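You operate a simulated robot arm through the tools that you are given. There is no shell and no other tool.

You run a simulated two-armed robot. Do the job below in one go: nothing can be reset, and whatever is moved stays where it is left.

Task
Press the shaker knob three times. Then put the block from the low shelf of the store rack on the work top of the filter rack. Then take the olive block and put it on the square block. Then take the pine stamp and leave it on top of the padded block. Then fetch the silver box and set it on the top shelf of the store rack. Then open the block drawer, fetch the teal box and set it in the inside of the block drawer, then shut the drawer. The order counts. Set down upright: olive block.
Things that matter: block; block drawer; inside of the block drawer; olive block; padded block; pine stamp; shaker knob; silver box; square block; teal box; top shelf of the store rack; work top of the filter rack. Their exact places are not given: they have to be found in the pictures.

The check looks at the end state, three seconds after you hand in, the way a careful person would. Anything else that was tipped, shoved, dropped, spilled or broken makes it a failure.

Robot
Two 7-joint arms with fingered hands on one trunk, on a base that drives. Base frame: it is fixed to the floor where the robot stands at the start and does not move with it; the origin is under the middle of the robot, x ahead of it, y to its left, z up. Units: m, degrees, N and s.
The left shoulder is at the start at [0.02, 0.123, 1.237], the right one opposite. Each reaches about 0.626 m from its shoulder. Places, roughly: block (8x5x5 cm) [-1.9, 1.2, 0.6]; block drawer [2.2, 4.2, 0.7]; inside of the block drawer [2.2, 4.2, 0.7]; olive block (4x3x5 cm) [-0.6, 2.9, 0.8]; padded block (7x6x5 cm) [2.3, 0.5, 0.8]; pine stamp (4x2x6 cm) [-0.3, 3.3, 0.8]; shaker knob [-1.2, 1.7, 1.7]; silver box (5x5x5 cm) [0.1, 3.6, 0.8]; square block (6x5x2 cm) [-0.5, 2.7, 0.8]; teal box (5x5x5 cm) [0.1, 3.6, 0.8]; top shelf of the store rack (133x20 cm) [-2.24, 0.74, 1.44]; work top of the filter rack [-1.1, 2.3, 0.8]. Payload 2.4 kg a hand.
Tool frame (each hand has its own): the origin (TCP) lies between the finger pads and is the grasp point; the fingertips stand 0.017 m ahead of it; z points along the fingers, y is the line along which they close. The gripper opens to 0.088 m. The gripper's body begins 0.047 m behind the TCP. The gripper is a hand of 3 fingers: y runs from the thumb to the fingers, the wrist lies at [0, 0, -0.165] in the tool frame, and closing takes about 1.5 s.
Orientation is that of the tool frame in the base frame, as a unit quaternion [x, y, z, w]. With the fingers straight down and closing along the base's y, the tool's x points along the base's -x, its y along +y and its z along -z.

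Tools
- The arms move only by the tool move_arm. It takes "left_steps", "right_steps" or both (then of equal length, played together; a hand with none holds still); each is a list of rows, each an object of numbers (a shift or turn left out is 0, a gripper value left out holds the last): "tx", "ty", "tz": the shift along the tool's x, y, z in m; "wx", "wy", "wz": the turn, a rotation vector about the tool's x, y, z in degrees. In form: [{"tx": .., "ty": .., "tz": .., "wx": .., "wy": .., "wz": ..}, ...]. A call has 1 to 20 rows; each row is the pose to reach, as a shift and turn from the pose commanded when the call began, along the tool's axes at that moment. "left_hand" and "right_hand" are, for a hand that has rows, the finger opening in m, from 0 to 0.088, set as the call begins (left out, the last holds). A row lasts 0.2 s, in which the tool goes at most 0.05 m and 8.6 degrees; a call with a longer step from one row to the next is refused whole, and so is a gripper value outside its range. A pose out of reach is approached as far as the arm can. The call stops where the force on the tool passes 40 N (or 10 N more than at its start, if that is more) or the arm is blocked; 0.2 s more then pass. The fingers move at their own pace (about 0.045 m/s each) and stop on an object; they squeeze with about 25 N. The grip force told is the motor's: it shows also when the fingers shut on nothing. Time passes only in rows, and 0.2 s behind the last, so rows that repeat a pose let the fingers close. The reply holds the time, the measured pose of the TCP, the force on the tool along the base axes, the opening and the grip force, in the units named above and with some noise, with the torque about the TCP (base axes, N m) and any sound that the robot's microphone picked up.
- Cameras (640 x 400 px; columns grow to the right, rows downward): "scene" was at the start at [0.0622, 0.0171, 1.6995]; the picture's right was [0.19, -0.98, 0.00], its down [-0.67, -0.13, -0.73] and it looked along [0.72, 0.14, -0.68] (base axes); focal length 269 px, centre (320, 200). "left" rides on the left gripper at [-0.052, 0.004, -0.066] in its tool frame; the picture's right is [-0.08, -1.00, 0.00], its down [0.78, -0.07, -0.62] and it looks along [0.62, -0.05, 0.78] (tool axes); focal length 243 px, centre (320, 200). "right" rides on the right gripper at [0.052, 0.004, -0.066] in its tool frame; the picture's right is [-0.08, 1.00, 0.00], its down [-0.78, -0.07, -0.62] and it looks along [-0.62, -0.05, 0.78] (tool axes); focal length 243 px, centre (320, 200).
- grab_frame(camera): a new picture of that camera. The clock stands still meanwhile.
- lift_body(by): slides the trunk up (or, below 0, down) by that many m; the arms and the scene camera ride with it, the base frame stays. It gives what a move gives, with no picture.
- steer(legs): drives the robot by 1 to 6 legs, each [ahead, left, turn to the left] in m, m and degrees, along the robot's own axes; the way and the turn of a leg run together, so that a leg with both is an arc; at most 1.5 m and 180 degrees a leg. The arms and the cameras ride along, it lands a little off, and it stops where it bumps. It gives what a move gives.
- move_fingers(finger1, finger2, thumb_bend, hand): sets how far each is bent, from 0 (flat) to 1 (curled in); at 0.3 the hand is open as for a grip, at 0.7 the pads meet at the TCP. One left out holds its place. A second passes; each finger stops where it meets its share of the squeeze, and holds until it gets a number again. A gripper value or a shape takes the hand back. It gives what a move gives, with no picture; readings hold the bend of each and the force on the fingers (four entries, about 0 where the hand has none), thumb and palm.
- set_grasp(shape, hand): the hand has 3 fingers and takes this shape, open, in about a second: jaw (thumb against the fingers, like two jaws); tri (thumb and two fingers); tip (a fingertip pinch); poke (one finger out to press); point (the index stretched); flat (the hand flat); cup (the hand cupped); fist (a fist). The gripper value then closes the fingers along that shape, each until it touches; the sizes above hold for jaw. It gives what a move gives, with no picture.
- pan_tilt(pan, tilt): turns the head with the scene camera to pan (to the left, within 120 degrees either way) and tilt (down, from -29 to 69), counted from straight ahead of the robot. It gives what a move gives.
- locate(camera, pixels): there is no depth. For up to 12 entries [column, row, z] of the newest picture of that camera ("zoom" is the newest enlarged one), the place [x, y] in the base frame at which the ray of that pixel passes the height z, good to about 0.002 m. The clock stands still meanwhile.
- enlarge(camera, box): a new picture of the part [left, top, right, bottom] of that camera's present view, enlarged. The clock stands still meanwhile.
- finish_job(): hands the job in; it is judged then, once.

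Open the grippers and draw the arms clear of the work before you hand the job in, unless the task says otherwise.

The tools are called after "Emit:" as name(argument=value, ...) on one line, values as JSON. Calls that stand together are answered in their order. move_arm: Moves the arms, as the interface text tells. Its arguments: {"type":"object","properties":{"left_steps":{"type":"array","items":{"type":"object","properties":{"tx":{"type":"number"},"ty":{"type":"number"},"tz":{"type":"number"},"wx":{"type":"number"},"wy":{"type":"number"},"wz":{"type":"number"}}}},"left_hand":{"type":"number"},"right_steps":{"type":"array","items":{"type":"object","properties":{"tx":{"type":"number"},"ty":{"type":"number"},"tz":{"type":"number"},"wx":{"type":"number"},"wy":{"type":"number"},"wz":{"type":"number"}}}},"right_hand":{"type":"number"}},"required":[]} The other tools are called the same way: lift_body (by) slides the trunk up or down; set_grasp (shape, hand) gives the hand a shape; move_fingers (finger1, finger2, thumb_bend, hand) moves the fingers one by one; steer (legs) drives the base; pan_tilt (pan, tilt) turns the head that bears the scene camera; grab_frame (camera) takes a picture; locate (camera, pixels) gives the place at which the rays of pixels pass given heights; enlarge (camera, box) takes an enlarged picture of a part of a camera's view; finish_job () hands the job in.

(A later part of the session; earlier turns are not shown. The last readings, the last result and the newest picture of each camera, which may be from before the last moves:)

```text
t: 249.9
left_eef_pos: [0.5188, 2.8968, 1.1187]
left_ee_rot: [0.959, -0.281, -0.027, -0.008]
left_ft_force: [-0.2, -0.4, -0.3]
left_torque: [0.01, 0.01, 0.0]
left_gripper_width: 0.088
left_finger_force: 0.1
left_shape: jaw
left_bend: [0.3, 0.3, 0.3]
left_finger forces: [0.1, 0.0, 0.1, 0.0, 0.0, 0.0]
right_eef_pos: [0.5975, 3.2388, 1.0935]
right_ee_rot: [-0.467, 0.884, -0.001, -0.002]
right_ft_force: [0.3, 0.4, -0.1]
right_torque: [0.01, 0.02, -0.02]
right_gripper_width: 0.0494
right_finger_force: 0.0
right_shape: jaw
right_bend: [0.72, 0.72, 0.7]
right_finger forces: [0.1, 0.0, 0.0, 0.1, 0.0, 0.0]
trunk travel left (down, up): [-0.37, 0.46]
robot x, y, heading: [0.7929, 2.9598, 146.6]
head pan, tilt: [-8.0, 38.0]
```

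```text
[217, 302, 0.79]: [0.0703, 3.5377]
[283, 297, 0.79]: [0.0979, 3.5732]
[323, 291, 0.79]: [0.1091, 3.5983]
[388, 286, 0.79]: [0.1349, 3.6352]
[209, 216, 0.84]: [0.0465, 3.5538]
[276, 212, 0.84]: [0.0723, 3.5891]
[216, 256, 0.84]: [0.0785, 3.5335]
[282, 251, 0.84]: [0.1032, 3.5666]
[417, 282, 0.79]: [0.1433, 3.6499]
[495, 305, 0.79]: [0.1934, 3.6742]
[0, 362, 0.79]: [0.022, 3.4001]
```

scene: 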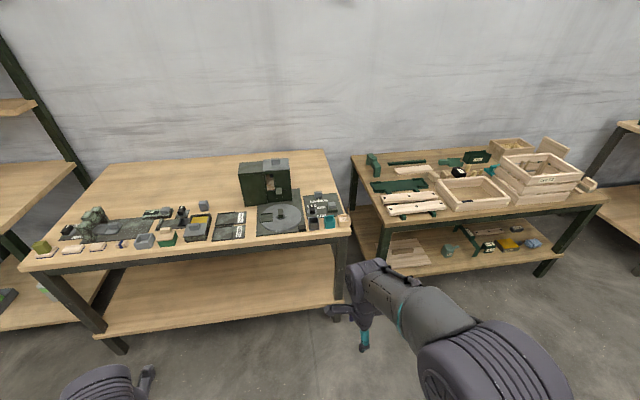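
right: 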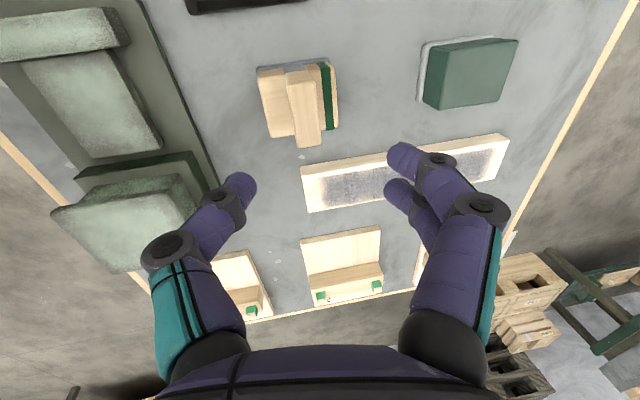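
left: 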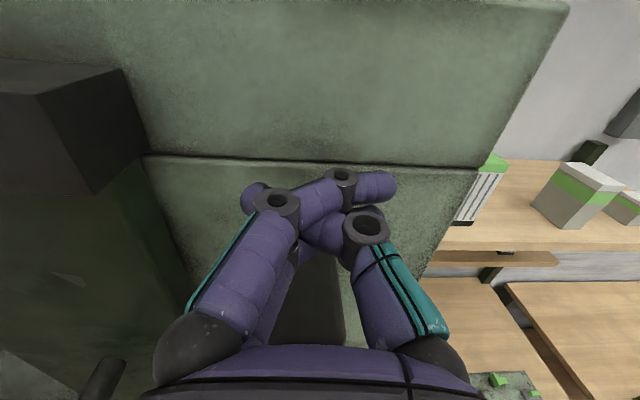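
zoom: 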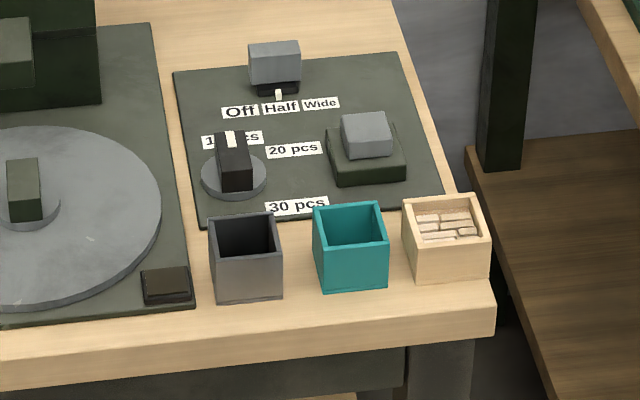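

Silver box centre ≈ f 1.877, g 3.034; teal at g 3.106. I drive 0.57 m ahead, open the hand wide, and lower the trunk.

Emit:
steer(legs=[[0.56, 0, 0.6]])

Emit:
lift_body(by=-0.13)

Emit:
move_arm(right_hand=0.088, right_steps=[{"tz": 0}, {"tz": 0}, {"tz": 0}])

Emit:
grab_frame(camera="right")

```text
t: 253.1
left_eef_pos: [0.0506, 3.1976, 1.1191]
left_ee_rot: [0.961, -0.275, -0.026, -0.008]
left_ft_force: [0.1, -0.4, 0.8]
left_torque: [0.0, 0.01, 0.01]
left_gripper_width: 0.088
left_finger_force: 0.1
left_shape: jaw
left_bend: [0.3, 0.3, 0.3]
left_finger forces: [0.1, 0.0, 0.0, 0.1, 0.1, 0.0]
right_eef_pos: [0.1244, 3.5406, 1.0937]
right_ee_rot: [-0.472, 0.882, -0.001, -0.002]
right_ft_force: [0.4, 0.4, 0.0]
right_torque: [0.0, 0.02, 0.04]
right_gripper_width: 0.0497
right_finger_force: 0.0
right_shape: jaw
right_bend: [0.72, 0.72, 0.7]
right_finger forces: [0.0, 0.0, 0.0, 0.0, 0.1, 0.0]
trunk travel left (down, up): [-0.37, 0.46]
robot x, y, heading: [0.3279, 3.2642, 147.4]
head pan, tilt: [-8.0, 38.0]
```

```text
t: 254.7
left_eef_pos: [0.0512, 3.1979, 0.9883]
left_ee_rot: [0.961, -0.276, -0.028, -0.009]
left_ft_force: [0.0, -0.5, 0.8]
left_torque: [0.02, 0.01, 0.03]
left_gripper_width: 0.0882
left_finger_force: 0.1
left_shape: jaw
left_bend: [0.3, 0.3, 0.3]
left_finger forces: [0.1, 0.0, 0.1, 0.0, 0.0, 0.0]
right_eef_pos: [0.1252, 3.5411, 0.9644]
right_ee_rot: [-0.472, 0.882, -0.001, -0.001]
right_ft_force: [0.4, -0.5, -0.2]
right_torque: [0.01, 0.03, 0.03]
right_gripper_width: 0.0498
right_finger_force: 0.1
right_shape: jaw
right_bend: [0.72, 0.72, 0.7]
right_finger forces: [0.1, 0.0, 0.0, 0.1, 0.1, 0.0]
trunk travel left (down, up): [-0.24, 0.59]
robot x, y, heading: [0.3199, 3.2688, 147.4]
head pan, tilt: [-8.0, 38.0]
```

```text
t: 255.5
left_eef_pos: [0.0503, 3.1968, 0.9878]
left_ee_rot: [0.961, -0.276, -0.027, -0.009]
left_ft_force: [-0.3, -0.9, 0.1]
left_torque: [-0.02, 0.01, -0.01]
left_gripper_width: 0.0879
left_finger_force: 0.1
left_shape: jaw
left_bend: [0.3, 0.3, 0.3]
left_finger forces: [0.0, 0.0, 0.0, 0.1, 0.0, 0.1]
right_eef_pos: [0.1255, 3.541, 0.9655]
right_ee_rot: [-0.472, 0.882, -0.001, -0.001]
right_ft_force: [0.8, -0.6, 1.0]
right_torque: [0.0, -0.02, -0.02]
right_gripper_width: 0.0881
right_finger_force: 0.0
right_shape: jaw
right_bend: [0.3, 0.3, 0.3]
right_finger forces: [0.0, 0.1, 0.1, 0.1, 0.0, 0.1]
trunk travel left (down, up): [-0.24, 0.59]
robot x, y, heading: [0.3224, 3.2682, 147.3]
head pan, tilt: [-8.0, 38.0]
```

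```text
taken
```

right: 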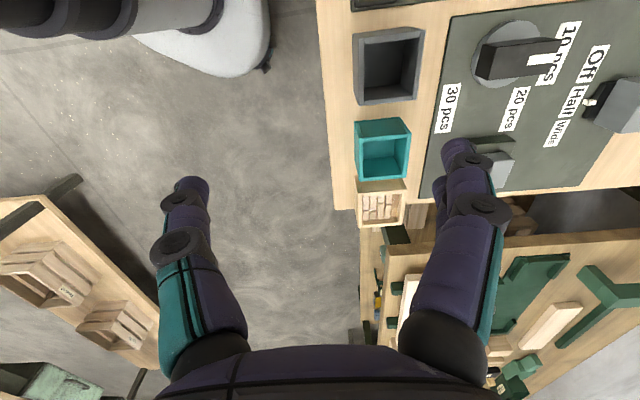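

The silver box's rim is at (357-425,28-103) in the right camera. I locate its rim corners at z≈0.835.

Emit:
enlarge(camera="right", box=[320, 10, 460, 120])

Emit:
locate(camera="right", pixels=[[357, 34, 0.835], [424, 29, 0.835], [415, 102, 0.835], [357, 103, 0.835], [355, 122, 0.835], [410, 120, 0.835], [406, 177, 0.835], [357, 179, 0.835], [437, 150, 0.795]])

```text
3.64 times, centred on (390, 65) of right
```

zoom: 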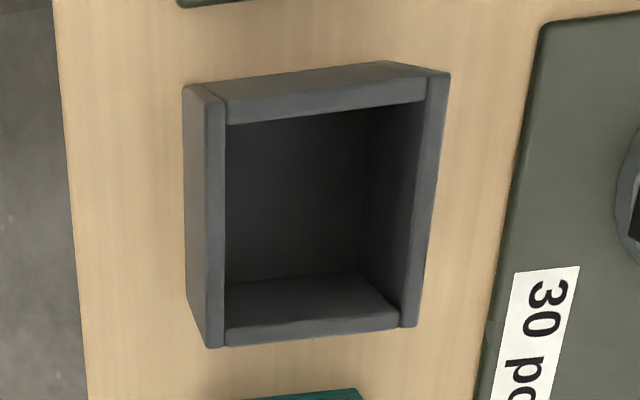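

```text
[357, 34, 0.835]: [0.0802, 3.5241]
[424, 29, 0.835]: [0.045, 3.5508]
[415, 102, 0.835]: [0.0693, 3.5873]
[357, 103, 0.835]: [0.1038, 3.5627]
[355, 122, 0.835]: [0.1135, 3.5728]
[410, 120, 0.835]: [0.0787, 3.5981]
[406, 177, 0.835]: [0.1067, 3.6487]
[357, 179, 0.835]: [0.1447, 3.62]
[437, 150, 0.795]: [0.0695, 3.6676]
```

The silver box centre is at (0.0745,3.5567). I set the opening to 0.07, move over it and descend to TCP z≈0.822.

Emit:
move_arm(right_hand=0.07, right_steps=[{"tx": 0.0152, "ty": 0.0256}, {"tx": 0.0152, "ty": 0.0512}, {"tx": 0.0152, "ty": 0.0512, "tz": 0.03}, {"tx": 0.0152, "ty": 0.0512, "tz": 0.06}, {"tx": 0.0152, "ty": 0.0512, "tz": 0.085}, {"tx": 0.0152, "ty": 0.0512, "tz": 0.085}])

Emit:
grab_frame(camera="right")

```text
t: 256.9
left_eef_pos: [0.051, 3.1974, 0.988]
left_ee_rot: [0.961, -0.277, -0.027, -0.008]
left_ft_force: [-1.0, 1.0, 0.1]
left_torque: [0.0, -0.01, 0.01]
left_gripper_width: 0.0883
left_finger_force: 0.0
left_shape: jaw
left_bend: [0.3, 0.3, 0.3]
left_finger forces: [0.0, 0.0, 0.0, 0.0, 0.1, 0.0]
right_eef_pos: [0.0761, 3.5567, 0.8792]
right_ee_rot: [-0.472, 0.882, -0.001, -0.002]
right_ft_force: [-0.4, 0.9, 0.1]
right_torque: [0.0, 0.02, 0.01]
right_gripper_width: 0.0701
right_finger_force: 0.1
right_shape: jaw
right_bend: [0.59, 0.59, 0.55]
right_finger forces: [0.1, 0.0, 0.0, 0.1, 0.0, 0.0]
trunk travel left (down, up): [-0.24, 0.59]
robot x, y, heading: [0.3219, 3.2628, 147.5]
head pan, tilt: [-8.0, 38.0]
```

```text
taken
```

right: 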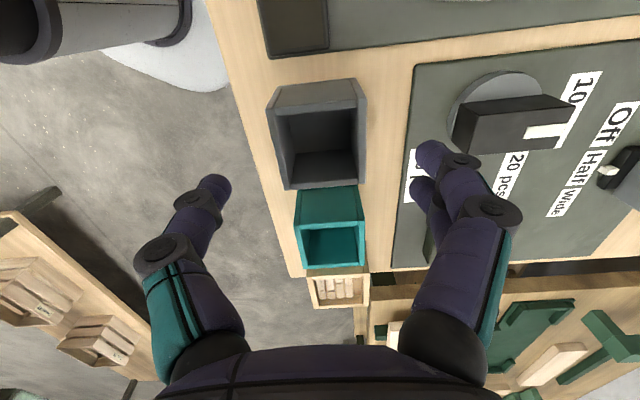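

Emit:
enlarge(camera="right", box=[240, 60, 400, 210])

```text
2.67 times, centred on (320, 135) of right
```

zoom: 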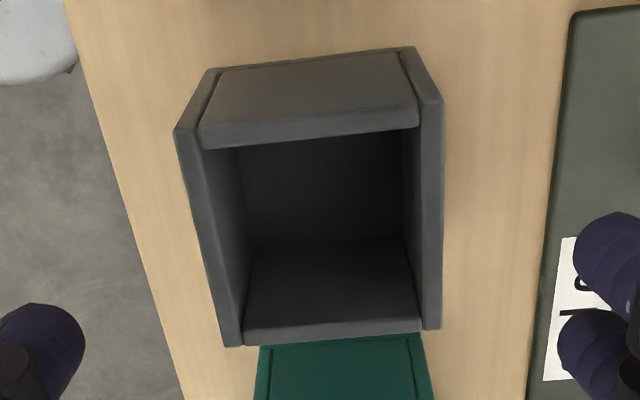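

Emit:
locate(camera="right", pixels=[[265.6, 109.5, 0.835], [366.1, 98.6, 0.835], [365, 183, 0.835], [283.3, 189.4, 0.835], [275, 88, 0.79], [347, 79, 0.79]])

```text
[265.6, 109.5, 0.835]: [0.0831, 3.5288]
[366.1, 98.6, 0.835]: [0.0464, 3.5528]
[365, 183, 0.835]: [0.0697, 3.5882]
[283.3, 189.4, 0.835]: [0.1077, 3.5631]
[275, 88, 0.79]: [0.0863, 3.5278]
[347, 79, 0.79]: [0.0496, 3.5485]
```

The hand is centred on the box within 2 mm. I descend the remaining 57 mm.

Emit:
move_arm(right_steps=[{"tz": 0.02}, {"tz": 0.04}, {"tz": 0.057}, {"tz": 0.057}])

Emit:
grab_frame(camera="right")

```text
t: 257.9
left_eef_pos: [0.0513, 3.1967, 0.9879]
left_ee_rot: [0.961, -0.275, -0.027, -0.008]
left_ft_force: [1.0, -0.1, -0.3]
left_torque: [-0.02, 0.0, 0.0]
left_gripper_width: 0.088
left_finger_force: 0.1
left_shape: jaw
left_bend: [0.3, 0.3, 0.3]
left_finger forces: [0.0, 0.1, 0.0, 0.0, 0.0, 0.1]
right_eef_pos: [0.0744, 3.5549, 0.8222]
right_ee_rot: [-0.471, 0.882, -0.001, -0.001]
right_ft_force: [-0.3, 0.5, 0.4]
right_torque: [-0.01, 0.03, 0.03]
right_gripper_width: 0.0701
right_finger_force: 0.1
right_shape: jaw
right_bend: [0.59, 0.59, 0.55]
right_finger forces: [0.0, 0.1, 0.1, 0.1, 0.0, 0.0]
trunk travel left (down, up): [-0.24, 0.59]
robot x, y, heading: [0.3246, 3.2664, 147.1]
head pan, tilt: [-8.0, 38.0]
```

```text
taken
```

right: 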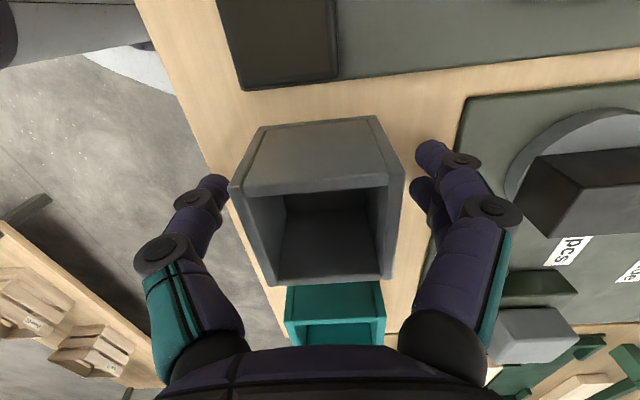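

The fingers straddle the silver box front and back. I close.

Emit:
move_arm(right_hand=0.02, right_steps=[{"tz": 0}, {"tz": 0}, {"tz": 0}, {"tz": 0}, {"tz": 0}, {"tz": 0}, {"tz": 0}])

Emit:
grab_frame(camera="right")

```text
t: 259.5
left_eef_pos: [0.05, 3.1977, 0.9886]
left_ee_rot: [0.961, -0.275, -0.026, -0.008]
left_ft_force: [0.0, -0.4, 1.0]
left_torque: [-0.01, 0.03, 0.03]
left_gripper_width: 0.0881
left_finger_force: 0.0
left_shape: jaw
left_bend: [0.3, 0.3, 0.3]
left_finger forces: [0.0, 0.1, 0.0, 0.1, 0.1, 0.0]
right_eef_pos: [0.0762, 3.555, 0.8228]
right_ee_rot: [-0.471, 0.882, -0.001, -0.002]
right_ft_force: [-0.1, -0.4, -1.0]
right_torque: [0.0, -0.01, 0.0]
right_gripper_width: 0.0377
right_finger_force: 24.5
right_shape: jaw
right_bend: [0.73, 0.73, 0.7]
right_finger forces: [11.5, 11.4, 0.1, 0.0, 23.0, 0.1]
trunk travel left (down, up): [-0.24, 0.59]
robot x, y, heading: [0.3255, 3.2629, 147.2]
head pan, tilt: [-8.0, 38.0]
```

```text
taken
```

right: 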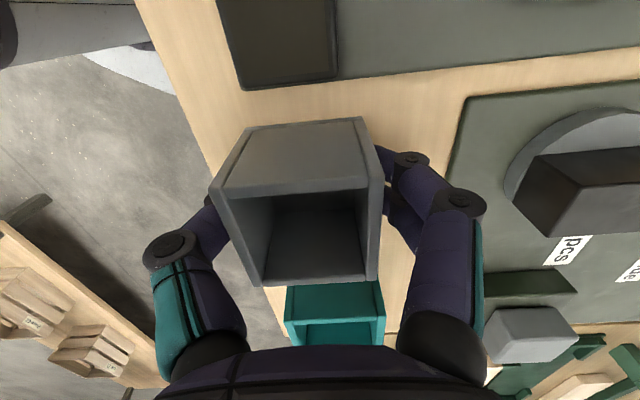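

Even grip. I lift 12 cm, then back away from the table and raise the trunk.

Emit:
move_arm(right_steps=[{"tz": -0.02}, {"tz": -0.05}, {"tz": -0.09}, {"tz": -0.13}])

Emit:
steer(legs=[[-0.5, 0, 0]])

Emit:
lift_body(by=0.3)

Emit:
grab_frame(camera="scene")

```text
t: 260.5
left_eef_pos: [0.05, 3.1976, 0.9888]
left_ee_rot: [0.961, -0.275, -0.027, -0.009]
left_ft_force: [0.1, -0.2, 0.0]
left_torque: [-0.01, -0.01, 0.0]
left_gripper_width: 0.0881
left_finger_force: 0.1
left_shape: jaw
left_bend: [0.3, 0.3, 0.3]
left_finger forces: [0.0, 0.1, 0.0, 0.0, 0.0, 0.0]
right_eef_pos: [0.074, 3.5551, 0.9545]
right_ee_rot: [-0.472, 0.881, -0.001, -0.002]
right_ft_force: [0.4, -0.3, 0.1]
right_torque: [-0.01, -0.03, 0.0]
right_gripper_width: 0.0377
right_finger_force: 24.6
right_shape: jaw
right_bend: [0.73, 0.73, 0.7]
right_finger forces: [11.5, 11.5, 0.0, 0.1, 23.0, 0.0]
trunk travel left (down, up): [-0.24, 0.59]
robot x, y, heading: [0.322, 3.2655, 147.2]
head pan, tilt: [-8.0, 38.0]
```

```text
t: 263.4
left_eef_pos: [0.4719, 2.9271, 0.9888]
left_ee_rot: [0.96, -0.277, -0.027, -0.008]
left_ft_force: [-0.1, -0.1, -0.2]
left_torque: [-0.01, 0.02, 0.01]
left_gripper_width: 0.0878
left_finger_force: 0.0
left_shape: jaw
left_bend: [0.3, 0.3, 0.3]
left_finger forces: [0.0, 0.0, 0.0, 0.0, 0.0, 0.0]
right_eef_pos: [0.4955, 3.2852, 0.9542]
right_ee_rot: [-0.471, 0.882, -0.001, -0.002]
right_ft_force: [-0.4, 0.4, -0.4]
right_torque: [-0.01, -0.01, -0.04]
right_gripper_width: 0.0378
right_finger_force: 25.0
right_shape: jaw
right_bend: [0.73, 0.73, 0.7]
right_finger forces: [11.6, 11.5, 0.0, 0.1, 23.0, 0.1]
trunk travel left (down, up): [-0.24, 0.59]
robot x, y, heading: [0.7443, 2.995, 147.4]
head pan, tilt: [-8.0, 38.0]
```

```text
t: 266.4
left_eef_pos: [0.4728, 2.9271, 1.2878]
left_ee_rot: [0.961, -0.277, -0.026, -0.009]
left_ft_force: [-0.2, 0.3, 0.7]
left_torque: [-0.01, -0.02, 0.0]
left_gripper_width: 0.088
left_finger_force: 0.0
left_shape: jaw
left_bend: [0.3, 0.3, 0.3]
left_finger forces: [0.1, 0.0, 0.0, 0.0, 0.1, 0.0]
right_eef_pos: [0.4951, 3.2852, 1.2543]
right_ee_rot: [-0.47, 0.883, -0.001, -0.001]
right_ft_force: [0.1, -0.7, -0.3]
right_torque: [0.0, -0.02, 0.01]
right_gripper_width: 0.0378
right_finger_force: 24.9
right_shape: jaw
right_bend: [0.73, 0.73, 0.7]
right_finger forces: [11.5, 11.5, 0.1, 0.1, 23.0, 0.1]
trunk travel left (down, up): [-0.54, 0.29]
robot x, y, heading: [0.7408, 2.9941, 147.4]
head pan, tilt: [-8.0, 38.0]
```

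```text
taken
```

scene: 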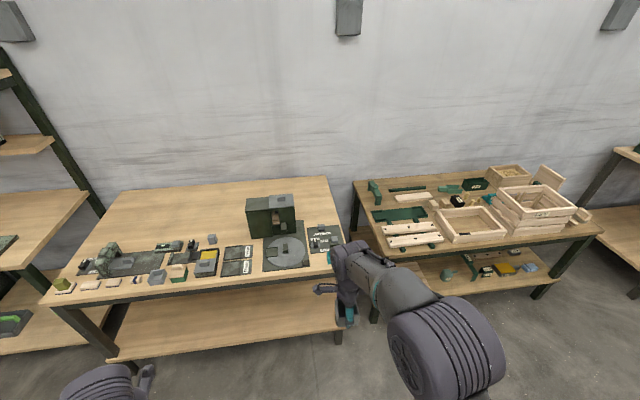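

The silver box is held. I turn to heading 143° and strafe left along the corridor to the store rack.

Emit:
steer(legs=[[0, 0, -4.2], [0.1, 1.5, 0], [0, 1.5, 0]])

Emit:
lift_body(by=0.25)

Emit:
pan_tilt(pan=5, tilt=32)

Emit:
grab_frame(camera="scene")

```text
refused: leg 2 is longer than a leg can be; nothing moved
```

```text
t: 269.0
left_eef_pos: [0.4724, 2.9269, 1.5379]
left_ee_rot: [0.96, -0.277, -0.027, -0.008]
left_ft_force: [0.6, 0.3, 0.4]
left_torque: [0.0, 0.03, 0.02]
left_gripper_width: 0.0881
left_finger_force: 0.1
left_shape: jaw
left_bend: [0.3, 0.3, 0.3]
left_finger forces: [0.0, 0.1, 0.0, 0.1, 0.1, 0.0]
right_eef_pos: [0.4949, 3.2863, 1.5048]
right_ee_rot: [-0.47, 0.883, -0.001, -0.001]
right_ft_force: [-0.3, 0.7, -1.2]
right_torque: [0.02, 0.01, 0.0]
right_gripper_width: 0.0377
right_finger_force: 24.6
right_shape: jaw
right_bend: [0.73, 0.73, 0.7]
right_finger forces: [11.4, 11.5, 0.0, 0.0, 23.0, 0.0]
trunk travel left (down, up): [-0.79, 0.04]
robot x, y, heading: [0.746, 2.9922, 147.5]
head pan, tilt: [-8.0, 38.0]
```

```text
t: 269.8
left_eef_pos: [0.4715, 2.9274, 1.5393]
left_ee_rot: [0.96, -0.278, -0.027, -0.009]
left_ft_force: [-0.2, 0.4, 0.2]
left_torque: [-0.03, 0.01, 0.01]
left_gripper_width: 0.0879
left_finger_force: 0.0
left_shape: jaw
left_bend: [0.3, 0.3, 0.3]
left_finger forces: [0.0, 0.1, 0.0, 0.1, 0.1, 0.1]
right_eef_pos: [0.4954, 3.2858, 1.5039]
right_ee_rot: [-0.47, 0.883, -0.001, -0.001]
right_ft_force: [-0.2, -1.1, -0.6]
right_torque: [-0.01, 0.0, -0.02]
right_gripper_width: 0.0376
right_finger_force: 24.6
right_shape: jaw
right_bend: [0.73, 0.73, 0.7]
right_finger forces: [11.5, 11.5, 0.1, 0.0, 23.0, 0.0]
trunk travel left (down, up): [-0.79, 0.04]
robot x, y, heading: [0.7448, 2.9939, 147.3]
head pan, tilt: [5.0, 32.0]
```

```text
taken
```

scene: 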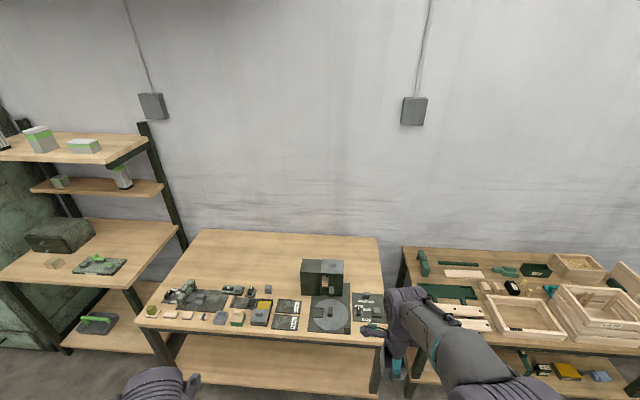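

The leg was too long; I repeat with shorter legs.

Emit:
steer(legs=[[0, 0, -4.2], [0.08, 1.4, 0], [0, 1.45, 0]])

Emit:
pan_tilt(pan=5, tilt=38)

Emit:
grab_frame(camera="scene")

```text
t: 283.9
left_eef_pos: [-1.2387, 0.715, 1.539]
left_ee_rot: [0.952, -0.304, -0.026, -0.01]
left_ft_force: [-0.5, -0.5, 0.1]
left_torque: [0.0, 0.03, 0.03]
left_gripper_width: 0.0883
left_finger_force: 0.1
left_shape: jaw
left_bend: [0.3, 0.3, 0.3]
left_finger forces: [0.0, 0.0, 0.0, 0.0, 0.0, 0.0]
right_eef_pos: [-1.195, 1.0695, 1.5039]
right_ee_rot: [-0.445, 0.896, 0.0, -0.001]
right_ft_force: [0.6, 0.1, -0.2]
right_torque: [0.01, 0.02, 0.0]
right_gripper_width: 0.0377
right_finger_force: 24.8
right_shape: jaw
right_bend: [0.73, 0.73, 0.7]
right_finger forces: [11.5, 11.4, 0.0, 0.0, 23.1, 0.0]
trunk travel left (down, up): [-0.79, 0.04]
robot x, y, heading: [-0.9628, 0.7657, 143.8]
head pan, tilt: [5.0, 32.0]
```

```text
t: 284.5
left_eef_pos: [-1.2379, 0.7149, 1.5379]
left_ee_rot: [0.952, -0.304, -0.026, -0.01]
left_ft_force: [-0.3, -0.3, 0.1]
left_torque: [-0.01, -0.01, -0.01]
left_gripper_width: 0.0878
left_finger_force: 0.0
left_shape: jaw
left_bend: [0.3, 0.3, 0.3]
left_finger forces: [0.0, 0.0, 0.0, 0.0, 0.0, 0.1]
right_eef_pos: [-1.1948, 1.0711, 1.5035]
right_ee_rot: [-0.445, 0.895, 0.0, -0.001]
right_ft_force: [-0.6, -0.2, 0.2]
right_torque: [-0.02, 0.0, 0.01]
right_gripper_width: 0.0377
right_finger_force: 24.8
right_shape: jaw
right_bend: [0.73, 0.73, 0.7]
right_finger forces: [11.6, 11.5, 0.0, 0.0, 22.9, 0.1]
trunk travel left (down, up): [-0.79, 0.04]
robot x, y, heading: [-0.9626, 0.7704, 144.0]
head pan, tilt: [5.0, 38.0]
```

```text
taken
```

scene: 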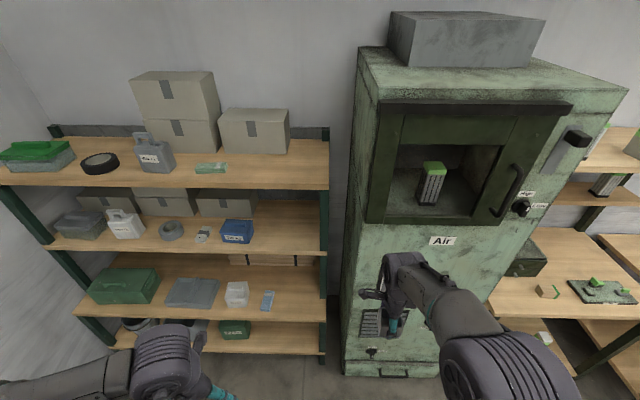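

The top shelf's right end, around (285,172), is free in front of the cardboard box. I locate that spot and the shelf edges at z=1.44.

Emit:
locate(camera="scene", pixels=[[285, 172, 1.44], [285, 182, 1.44], [329, 181, 1.44], [327, 140, 1.44], [290, 153, 1.44], [222, 152, 1.44], [228, 175, 1.44], [265, 172, 1.44]])

Emit:
enlarge(camera="scene", box=[180, 100, 340, 200])

```text
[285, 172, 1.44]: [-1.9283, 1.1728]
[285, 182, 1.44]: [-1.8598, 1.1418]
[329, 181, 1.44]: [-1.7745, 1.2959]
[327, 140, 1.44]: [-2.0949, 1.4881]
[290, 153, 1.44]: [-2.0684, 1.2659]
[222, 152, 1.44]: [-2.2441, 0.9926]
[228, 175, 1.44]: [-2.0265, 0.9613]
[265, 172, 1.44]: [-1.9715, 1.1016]
```

```text
4.00 times, centred on (260, 150) of scene
```

zoom: 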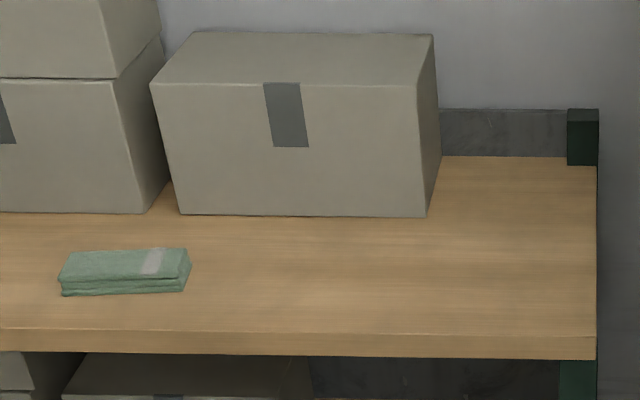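

Free strip: u from -2.17 to -2.39 near v≈-0.25. I raise to the top, strafe left 0.41 m and drive 0.5 m ahead so the box comes to the shelf's front.

Emit:
lift_body(by=0.04)

Emit:
steer(legs=[[0, 0.41, -0.6], [0.5, 0, 0]])

Emit:
pan_tilt(pan=-10, tilt=45)

Emit:
grab_frame(camera="scene")

Emit:
grab_frame(camera="right")

```text
t: 285.4
left_eef_pos: [-1.2381, 0.7158, 1.5781]
left_ee_rot: [0.952, -0.304, -0.026, -0.009]
left_ft_force: [-0.2, 0.7, 0.0]
left_torque: [-0.02, 0.0, 0.02]
left_gripper_width: 0.0879
left_finger_force: 0.0
left_shape: jaw
left_bend: [0.3, 0.3, 0.3]
left_finger forces: [0.1, 0.0, 0.0, 0.0, 0.0, 0.0]
right_eef_pos: [-1.1954, 1.0717, 1.543]
right_ee_rot: [-0.445, 0.895, 0.0, -0.001]
right_ft_force: [-0.7, 0.2, -0.6]
right_torque: [0.02, 0.04, 0.03]
right_gripper_width: 0.0379
right_finger_force: 25.0
right_shape: jaw
right_bend: [0.73, 0.73, 0.7]
right_finger forces: [11.5, 11.5, 0.1, 0.0, 23.1, 0.0]
trunk travel left (down, up): [-0.83, 0.0]
robot x, y, heading: [-0.9606, 0.7678, 144.5]
head pan, tilt: [5.0, 38.0]
```

```text
t: 290.5
left_eef_pos: [-1.8922, 0.6887, 1.5788]
left_ee_rot: [0.95, -0.311, -0.026, -0.009]
left_ft_force: [1.1, -0.4, -0.3]
left_torque: [-0.01, -0.01, -0.01]
left_gripper_width: 0.0879
left_finger_force: 0.1
left_shape: jaw
left_bend: [0.3, 0.3, 0.3]
left_finger forces: [0.0, 0.1, 0.0, 0.0, 0.0, 0.0]
right_eef_pos: [-1.8446, 1.0447, 1.5434]
right_ee_rot: [-0.439, 0.898, -0.001, -0.002]
right_ft_force: [-0.1, 0.5, -1.1]
right_torque: [-0.04, 0.0, -0.02]
right_gripper_width: 0.0376
right_finger_force: 25.4
right_shape: jaw
right_bend: [0.73, 0.73, 0.7]
right_finger forces: [11.5, 11.6, 0.0, 0.1, 22.9, 0.0]
trunk travel left (down, up): [-0.83, 0.0]
robot x, y, heading: [-1.6154, 0.7394, 142.6]
head pan, tilt: [5.0, 38.0]
```

```text
t: 291.3
left_eef_pos: [-1.8943, 0.689, 1.5776]
left_ee_rot: [0.95, -0.311, -0.026, -0.01]
left_ft_force: [0.3, 0.4, -0.3]
left_torque: [0.03, 0.0, 0.02]
left_gripper_width: 0.0879
left_finger_force: 0.1
left_shape: jaw
left_bend: [0.3, 0.3, 0.3]
left_finger forces: [0.1, 0.1, 0.0, 0.0, 0.0, 0.0]
right_eef_pos: [-1.8459, 1.0447, 1.5444]
right_ee_rot: [-0.44, 0.898, -0.001, -0.002]
right_ft_force: [-0.5, 0.1, -0.2]
right_torque: [-0.03, 0.03, 0.01]
right_gripper_width: 0.0377
right_finger_force: 25.4
right_shape: jaw
right_bend: [0.73, 0.73, 0.7]
right_finger forces: [11.5, 11.5, 0.0, 0.0, 23.0, 0.0]
trunk travel left (down, up): [-0.83, 0.0]
robot x, y, heading: [-1.6148, 0.7366, 143.0]
head pan, tilt: [-10.0, 45.0]
```

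```text
taken
```

scene: 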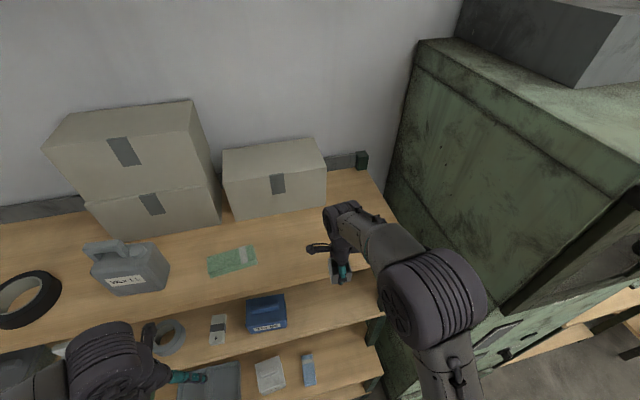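

```text
taken
```

right: 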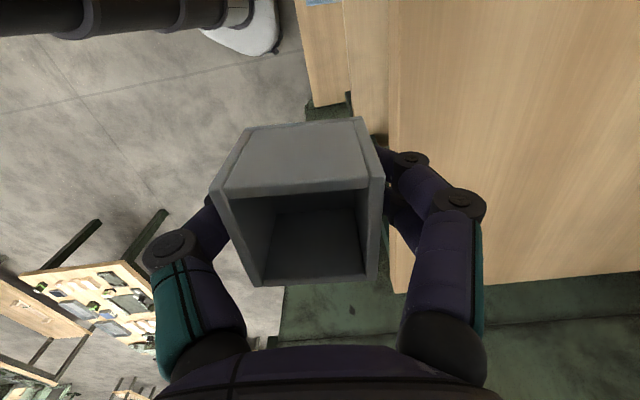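

I move 5 cm closer, then extend the arm 9 cm over the shelf.

Emit:
steer(legs=[[0.05, 0, 0]])

Emit:
move_arm(right_steps=[{"ty": 0.03, "tx": -0.005}, {"ty": 0.06, "tx": -0.01}, {"ty": 0.09, "tx": -0.012}, {"ty": 0.09, "tx": -0.012}])

Emit:
grab_frame(camera="right")

Emit:
grab_frame(camera="scene")

```text
t: 292.2
left_eef_pos: [-1.9259, 0.7129, 1.5791]
left_ee_rot: [0.95, -0.311, -0.03, -0.011]
left_ft_force: [0.0, -0.1, 0.7]
left_torque: [0.02, -0.01, 0.01]
left_gripper_width: 0.0882
left_finger_force: 0.0
left_shape: jaw
left_bend: [0.3, 0.3, 0.3]
left_finger forces: [0.1, 0.0, 0.0, 0.1, 0.0, 0.0]
right_eef_pos: [-1.8775, 1.0689, 1.5469]
right_ee_rot: [-0.439, 0.899, 0.002, -0.003]
right_ft_force: [1.2, 0.1, -0.8]
right_torque: [0.0, 0.01, 0.0]
right_gripper_width: 0.0375
right_finger_force: 25.1
right_shape: jaw
right_bend: [0.73, 0.73, 0.7]
right_finger forces: [11.6, 11.4, 0.1, 0.0, 23.0, 0.0]
trunk travel left (down, up): [-0.83, 0.0]
robot x, y, heading: [-1.6601, 0.7681, 143.4]
head pan, tilt: [-10.0, 45.0]
```

```text
t: 293.2
left_eef_pos: [-1.9335, 0.7174, 1.5789]
left_ee_rot: [0.95, -0.31, -0.026, -0.01]
left_ft_force: [-0.3, 0.4, 0.3]
left_torque: [0.01, -0.01, -0.03]
left_gripper_width: 0.088
left_finger_force: 0.0
left_shape: jaw
left_bend: [0.3, 0.3, 0.3]
left_finger forces: [0.0, 0.1, 0.0, 0.0, 0.0, 0.0]
right_eef_pos: [-1.9487, 1.1401, 1.544]
right_ee_rot: [-0.439, 0.898, 0.0, -0.001]
right_ft_force: [0.6, 0.0, 0.3]
right_torque: [-0.03, 0.0, -0.02]
right_gripper_width: 0.0374
right_finger_force: 24.8
right_shape: jaw
right_bend: [0.73, 0.73, 0.7]
right_finger forces: [11.5, 11.4, 0.0, 0.0, 23.0, 0.0]
trunk travel left (down, up): [-0.83, 0.0]
robot x, y, heading: [-1.6582, 0.7666, 143.4]
head pan, tilt: [-10.0, 45.0]
```

```text
taken
```

right: 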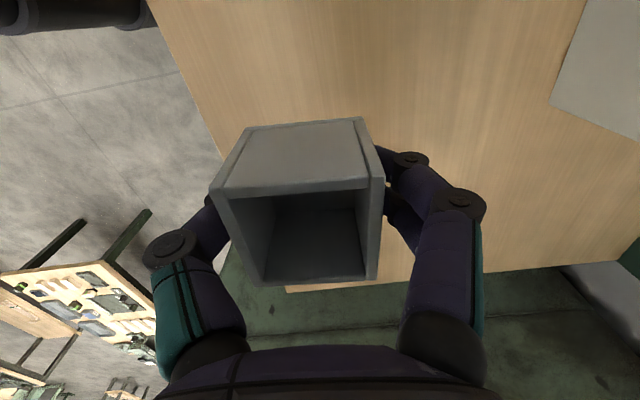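

```text
taken
```

scene: 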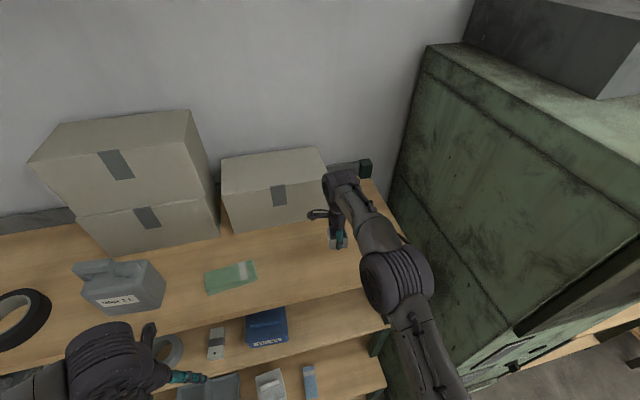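

The box hovers above the shelf at u=-2.243, v=-0.257. I check the shelf's front and right edges in the right camera before lowering.

Emit:
locate(camera="right", pixels=[[222, 155, 1.44], [170, 30, 1.44], [290, 292, 1.44], [550, 265, 1.44], [552, 100, 1.44]])

```text
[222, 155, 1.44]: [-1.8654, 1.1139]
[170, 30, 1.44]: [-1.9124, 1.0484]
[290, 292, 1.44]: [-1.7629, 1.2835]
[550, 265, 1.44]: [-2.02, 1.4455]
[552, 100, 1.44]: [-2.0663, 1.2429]
```

The spot is well inside the shelf (front edge u=-2.161, right end v=-0.03). I lower 5.5 cm, then in small steps.

Emit:
move_arm(right_steps=[{"tz": 0.02}, {"tz": 0.04}, {"tz": 0.055}, {"tz": 0.055}])

Emit:
move_arm(right_steps=[{"tz": 0.003}, {"tz": 0.006}])

```text
t: 294.2
left_eef_pos: [-1.9344, 0.7201, 1.5794]
left_ee_rot: [0.95, -0.311, -0.027, -0.01]
left_ft_force: [-0.2, -0.1, 0.0]
left_torque: [-0.02, -0.01, -0.01]
left_gripper_width: 0.088
left_finger_force: 0.0
left_shape: jaw
left_bend: [0.3, 0.3, 0.3]
left_finger forces: [0.0, 0.0, 0.0, 0.1, 0.1, 0.0]
right_eef_pos: [-1.9502, 1.1403, 1.489]
right_ee_rot: [-0.44, 0.898, 0.0, -0.001]
right_ft_force: [-0.2, -0.5, -0.6]
right_torque: [0.0, 0.01, -0.02]
right_gripper_width: 0.0375
right_finger_force: 25.5
right_shape: jaw
right_bend: [0.73, 0.73, 0.7]
right_finger forces: [11.5, 11.4, 0.1, 0.1, 22.9, 0.0]
trunk travel left (down, up): [-0.83, 0.0]
robot x, y, heading: [-1.6562, 0.7662, 143.4]
head pan, tilt: [-10.0, 45.0]
```

```text
t: 294.8
left_eef_pos: [-1.9341, 0.7196, 1.5793]
left_ee_rot: [0.95, -0.31, -0.026, -0.01]
left_ft_force: [-0.2, 0.0, -0.3]
left_torque: [-0.01, 0.01, -0.01]
left_gripper_width: 0.088
left_finger_force: 0.0
left_shape: jaw
left_bend: [0.3, 0.3, 0.3]
left_finger forces: [0.0, 0.0, 0.0, 0.1, 0.1, 0.0]
right_eef_pos: [-1.9499, 1.1402, 1.4825]
right_ee_rot: [-0.439, 0.898, -0.001, -0.001]
right_ft_force: [-0.3, 0.4, -0.2]
right_torque: [0.0, -0.03, -0.04]
right_gripper_width: 0.0375
right_finger_force: 25.0
right_shape: jaw
right_bend: [0.73, 0.73, 0.7]
right_finger forces: [11.6, 11.4, 0.0, 0.0, 22.9, 0.1]
trunk travel left (down, up): [-0.83, 0.0]
robot x, y, heading: [-1.6573, 0.7635, 143.4]
head pan, tilt: [-10.0, 45.0]
```

Emit:
move_arm(right_steps=[{"tz": 0.003}, {"tz": 0.005}])

```text
t: 295.4
left_eef_pos: [-1.9335, 0.7195, 1.5791]
left_ee_rot: [0.95, -0.31, -0.027, -0.01]
left_ft_force: [-0.2, -0.2, 0.9]
left_torque: [-0.03, 0.05, -0.01]
left_gripper_width: 0.0879
left_finger_force: 0.0
left_shape: jaw
left_bend: [0.3, 0.3, 0.3]
left_finger forces: [0.0, 0.1, 0.0, 0.1, 0.1, 0.1]
right_eef_pos: [-1.95, 1.1396, 1.4784]
right_ee_rot: [-0.44, 0.898, -0.001, -0.002]
right_ft_force: [0.8, -0.5, -0.4]
right_torque: [0.01, -0.01, 0.02]
right_gripper_width: 0.0375
right_finger_force: 25.3
right_shape: jaw
right_bend: [0.73, 0.73, 0.7]
right_finger forces: [11.5, 11.5, 0.0, 0.1, 22.9, 0.0]
trunk travel left (down, up): [-0.83, 0.0]
robot x, y, heading: [-1.6609, 0.7689, 143.3]
head pan, tilt: [-10.0, 45.0]
```

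No contact yet at 1.478; I continue.

Emit:
move_arm(right_steps=[{"tz": 0.002}, {"tz": 0.004}])

```text
t: 296.0
left_eef_pos: [-1.9341, 0.7187, 1.579]
left_ee_rot: [0.95, -0.311, -0.027, -0.01]
left_ft_force: [-0.7, -0.7, -0.3]
left_torque: [0.02, 0.01, -0.04]
left_gripper_width: 0.0881
left_finger_force: 0.0
left_shape: jaw
left_bend: [0.3, 0.3, 0.3]
left_finger forces: [0.1, 0.0, 0.1, 0.0, 0.0, 0.1]
right_eef_pos: [-1.9499, 1.1395, 1.4737]
right_ee_rot: [-0.439, 0.898, 0.0, -0.002]
right_ft_force: [-0.4, 0.4, -0.7]
right_torque: [0.01, -0.03, 0.0]
right_gripper_width: 0.0373
right_finger_force: 25.1
right_shape: jaw
right_bend: [0.73, 0.73, 0.7]
right_finger forces: [11.5, 11.3, 0.0, 0.1, 22.9, 0.0]
trunk travel left (down, up): [-0.83, 0.0]
robot x, y, heading: [-1.6548, 0.767, 143.1]
head pan, tilt: [-10.0, 45.0]
```

Emit:
move_arm(right_steps=[{"tz": 0.002}, {"tz": 0.004}])

```text
t: 296.6
left_eef_pos: [-1.9341, 0.7193, 1.5775]
left_ee_rot: [0.95, -0.31, -0.027, -0.01]
left_ft_force: [1.2, -0.3, 0.0]
left_torque: [0.0, 0.01, -0.01]
left_gripper_width: 0.0878
left_finger_force: 0.1
left_shape: jaw
left_bend: [0.3, 0.3, 0.3]
left_finger forces: [0.0, 0.0, 0.0, 0.1, 0.1, 0.0]
right_eef_pos: [-1.9498, 1.1378, 1.4697]
right_ee_rot: [-0.439, 0.899, -0.001, -0.001]
right_ft_force: [0.6, -0.2, -1.1]
right_torque: [-0.01, 0.03, 0.02]
right_gripper_width: 0.0371
right_finger_force: 24.7
right_shape: jaw
right_bend: [0.73, 0.73, 0.7]
right_finger forces: [11.5, 11.4, 0.1, 0.0, 22.9, 0.0]
trunk travel left (down, up): [-0.83, 0.0]
robot x, y, heading: [-1.6594, 0.7662, 142.9]
head pan, tilt: [-10.0, 45.0]
```

Emit:
move_arm(right_steps=[{"tz": 0.002}, {"tz": 0.004}])

Emit:
enlarge(camera="scene", box=[280, 150, 400, 290])

```text
t: 297.2
left_eef_pos: [-1.9343, 0.7184, 1.5776]
left_ee_rot: [0.95, -0.31, -0.028, -0.01]
left_ft_force: [-0.3, -0.1, -0.1]
left_torque: [0.0, -0.03, 0.01]
left_gripper_width: 0.0879
left_finger_force: 0.0
left_shape: jaw
left_bend: [0.3, 0.3, 0.3]
left_finger forces: [0.0, 0.1, 0.0, 0.0, 0.1, 0.0]
right_eef_pos: [-1.9506, 1.1388, 1.4663]
right_ee_rot: [-0.439, 0.898, -0.001, -0.002]
right_ft_force: [0.7, -0.8, -0.7]
right_torque: [-0.03, 0.01, 0.01]
right_gripper_width: 0.0376
right_finger_force: 24.6
right_shape: jaw
right_bend: [0.73, 0.73, 0.7]
right_finger forces: [11.5, 11.4, 0.1, 0.1, 22.9, 0.0]
trunk travel left (down, up): [-0.83, 0.0]
robot x, y, heading: [-1.6558, 0.7674, 143.3]
head pan, tilt: [-10.0, 45.0]
```

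```text
2.86 times, centred on (340, 220) of scene
```

zoom: 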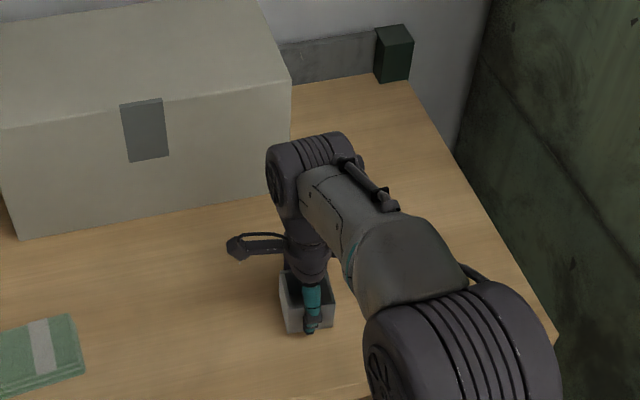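

Very near the shelf. I continue in 3 mm steps.

Emit:
move_arm(right_steps=[{"tz": 0.002}, {"tz": 0.0035}])

```text
t: 297.8
left_eef_pos: [-1.9339, 0.7195, 1.5785]
left_ee_rot: [0.95, -0.311, -0.027, -0.01]
left_ft_force: [0.5, 0.3, 0.1]
left_torque: [0.01, -0.03, 0.05]
left_gripper_width: 0.0879
left_finger_force: 0.0
left_shape: jaw
left_bend: [0.3, 0.3, 0.3]
left_finger forces: [0.1, 0.0, 0.0, 0.1, 0.0, 0.0]
right_eef_pos: [-1.95, 1.1383, 1.463]
right_ee_rot: [-0.439, 0.898, 0.0, -0.002]
right_ft_force: [-0.2, 0.1, 0.1]
right_torque: [-0.01, 0.0, -0.01]
right_gripper_width: 0.0371
right_finger_force: 25.7
right_shape: jaw
right_bend: [0.73, 0.73, 0.7]
right_finger forces: [11.6, 11.4, 0.0, 0.0, 22.8, 0.1]
trunk travel left (down, up): [-0.83, 0.0]
robot x, y, heading: [-1.6578, 0.7634, 142.9]
head pan, tilt: [-10.0, 45.0]
```

Emit:
move_arm(right_steps=[{"tz": 0.002}, {"tz": 0.0035}])

```text
t: 298.4
left_eef_pos: [-1.9338, 0.7187, 1.5789]
left_ee_rot: [0.95, -0.31, -0.027, -0.01]
left_ft_force: [0.1, 0.2, -0.8]
left_torque: [-0.01, 0.02, 0.0]
left_gripper_width: 0.0881
left_finger_force: 0.0
left_shape: jaw
left_bend: [0.3, 0.3, 0.3]
left_finger forces: [0.1, 0.0, 0.1, 0.1, 0.0, 0.0]
right_eef_pos: [-1.9493, 1.1384, 1.4602]
right_ee_rot: [-0.44, 0.898, 0.002, -0.003]
right_ft_force: [-1.8, 2.0, 13.7]
right_torque: [-0.02, -0.05, 0.02]
right_gripper_width: 0.0371
right_finger_force: 25.5
right_shape: jaw
right_bend: [0.74, 0.74, 0.7]
right_finger forces: [13.0, 13.2, 0.0, 0.0, 24.6, 0.1]
trunk travel left (down, up): [-0.83, 0.0]
robot x, y, heading: [-1.6593, 0.7662, 143.3]
head pan, tilt: [-10.0, 45.0]
```

Contact with 14 N: the box stands on the shelf. I ease slightly and open.

Emit:
move_arm(right_hand=0.07, right_steps=[{"tz": -0.001}, {"tz": -0.001}, {"tz": -0.001}, {"tz": -0.001}, {"tz": -0.001}])

Emit:
grab_frame(camera="right")

```text
t: 299.6
left_eef_pos: [-1.9345, 0.7186, 1.5776]
left_ee_rot: [0.95, -0.311, -0.025, -0.01]
left_ft_force: [0.9, -0.8, -0.1]
left_torque: [-0.02, 0.01, -0.02]
left_gripper_width: 0.0881
left_finger_force: 0.1
left_shape: jaw
left_bend: [0.3, 0.3, 0.3]
left_finger forces: [0.0, 0.0, 0.0, 0.0, 0.0, 0.0]
right_eef_pos: [-1.951, 1.1402, 1.4611]
right_ee_rot: [-0.439, 0.898, -0.001, -0.001]
right_ft_force: [-0.1, 0.6, 0.2]
right_torque: [-0.01, -0.02, 0.05]
right_gripper_width: 0.0698
right_finger_force: 0.0
right_shape: jaw
right_bend: [0.6, 0.6, 0.56]
right_finger forces: [0.1, 0.1, 0.0, 0.0, 0.1, 0.0]
trunk travel left (down, up): [-0.83, 0.0]
robot x, y, heading: [-1.6564, 0.7696, 143.2]
head pan, tilt: [-10.0, 45.0]
```

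```text
taken
```

right: 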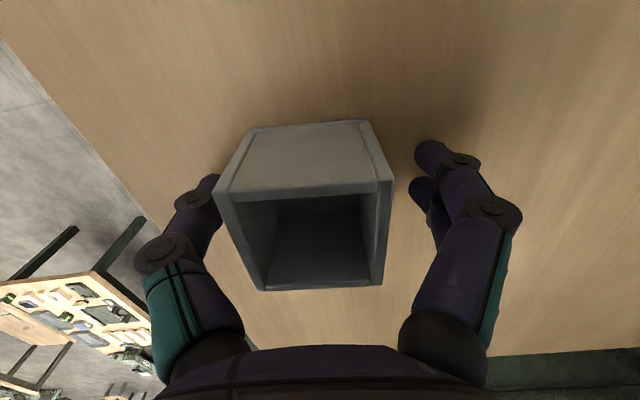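

Released. I open fully and raise the hand, then draw it back.

Emit:
move_arm(right_hand=0.088, right_steps=[{"tz": 0}, {"tz": 0}, {"tz": -0.015}, {"tz": -0.035}, {"tz": -0.06}, {"tz": -0.08}, {"tz": -0.085, "ty": -0.03}, {"tz": -0.085, "ty": -0.07}, {"tz": -0.085, "ty": -0.11}])

Emit:
grab_frame(camera="scene")

Emit:
enlarge(camera="scene", box=[280, 170, 400, 290])

```text
t: 301.6
left_eef_pos: [-1.9333, 0.7168, 1.5776]
left_ee_rot: [0.95, -0.311, -0.028, -0.009]
left_ft_force: [-0.6, -0.2, -0.5]
left_torque: [-0.02, -0.02, -0.01]
left_gripper_width: 0.0882
left_finger_force: 0.1
left_shape: jaw
left_bend: [0.3, 0.3, 0.3]
left_finger forces: [0.0, 0.0, 0.0, 0.1, 0.0, 0.1]
right_eef_pos: [-1.8606, 1.0701, 1.5441]
right_ee_rot: [-0.439, 0.898, 0.0, -0.003]
right_ft_force: [-0.1, 0.4, 0.0]
right_torque: [-0.03, 0.03, 0.0]
right_gripper_width: 0.0881
right_finger_force: 0.0
right_shape: jaw
right_bend: [0.3, 0.3, 0.3]
right_finger forces: [0.0, 0.0, 0.0, 0.0, 0.0, 0.1]
trunk travel left (down, up): [-0.83, 0.0]
robot x, y, heading: [-1.6567, 0.7662, 142.9]
head pan, tilt: [-10.0, 45.0]
```

```text
taken
```

scene: 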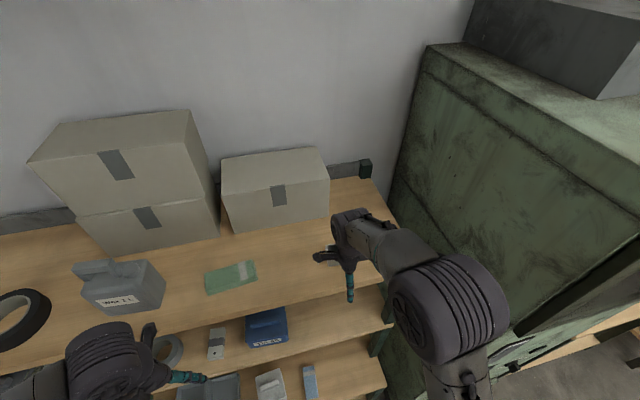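

```text
3.33 times, centred on (340, 230) of scene
```

zoom: 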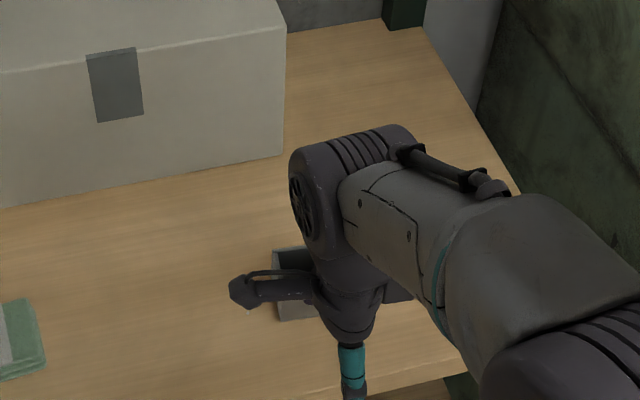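

I back away and check the silver box on the shelf.

Emit:
steer(legs=[[-0.5, 0, 0]])

Emit:
enlarge(camera="scene", box=[220, 100, 400, 220])

```text
t: 304.5
left_eef_pos: [-1.5386, 0.4217, 1.5789]
left_ee_rot: [0.95, -0.311, -0.027, -0.01]
left_ft_force: [-0.9, 0.4, 0.4]
left_torque: [0.02, 0.01, 0.01]
left_gripper_width: 0.0883
left_finger_force: 0.1
left_shape: jaw
left_bend: [0.3, 0.3, 0.3]
left_finger forces: [0.0, 0.0, 0.1, 0.0, 0.0, 0.0]
right_eef_pos: [-1.4653, 0.7733, 1.5437]
right_ee_rot: [-0.438, 0.899, -0.001, -0.002]
right_ft_force: [0.4, 0.4, 0.0]
right_torque: [0.0, 0.07, 0.03]
right_gripper_width: 0.088
right_finger_force: 0.1
right_shape: jaw
right_bend: [0.3, 0.3, 0.3]
right_finger forces: [0.1, 0.0, 0.1, 0.0, 0.0, 0.1]
trunk travel left (down, up): [-0.83, 0.0]
robot x, y, heading: [-1.2634, 0.4675, 142.8]
head pan, tilt: [-10.0, 45.0]
```

```text
3.33 times, centred on (310, 160) of scene
```

zoom: 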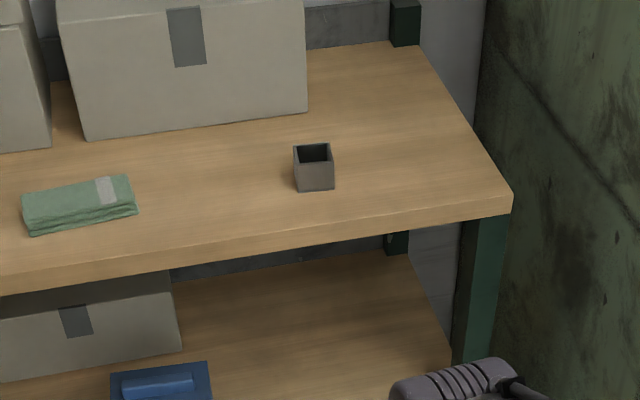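

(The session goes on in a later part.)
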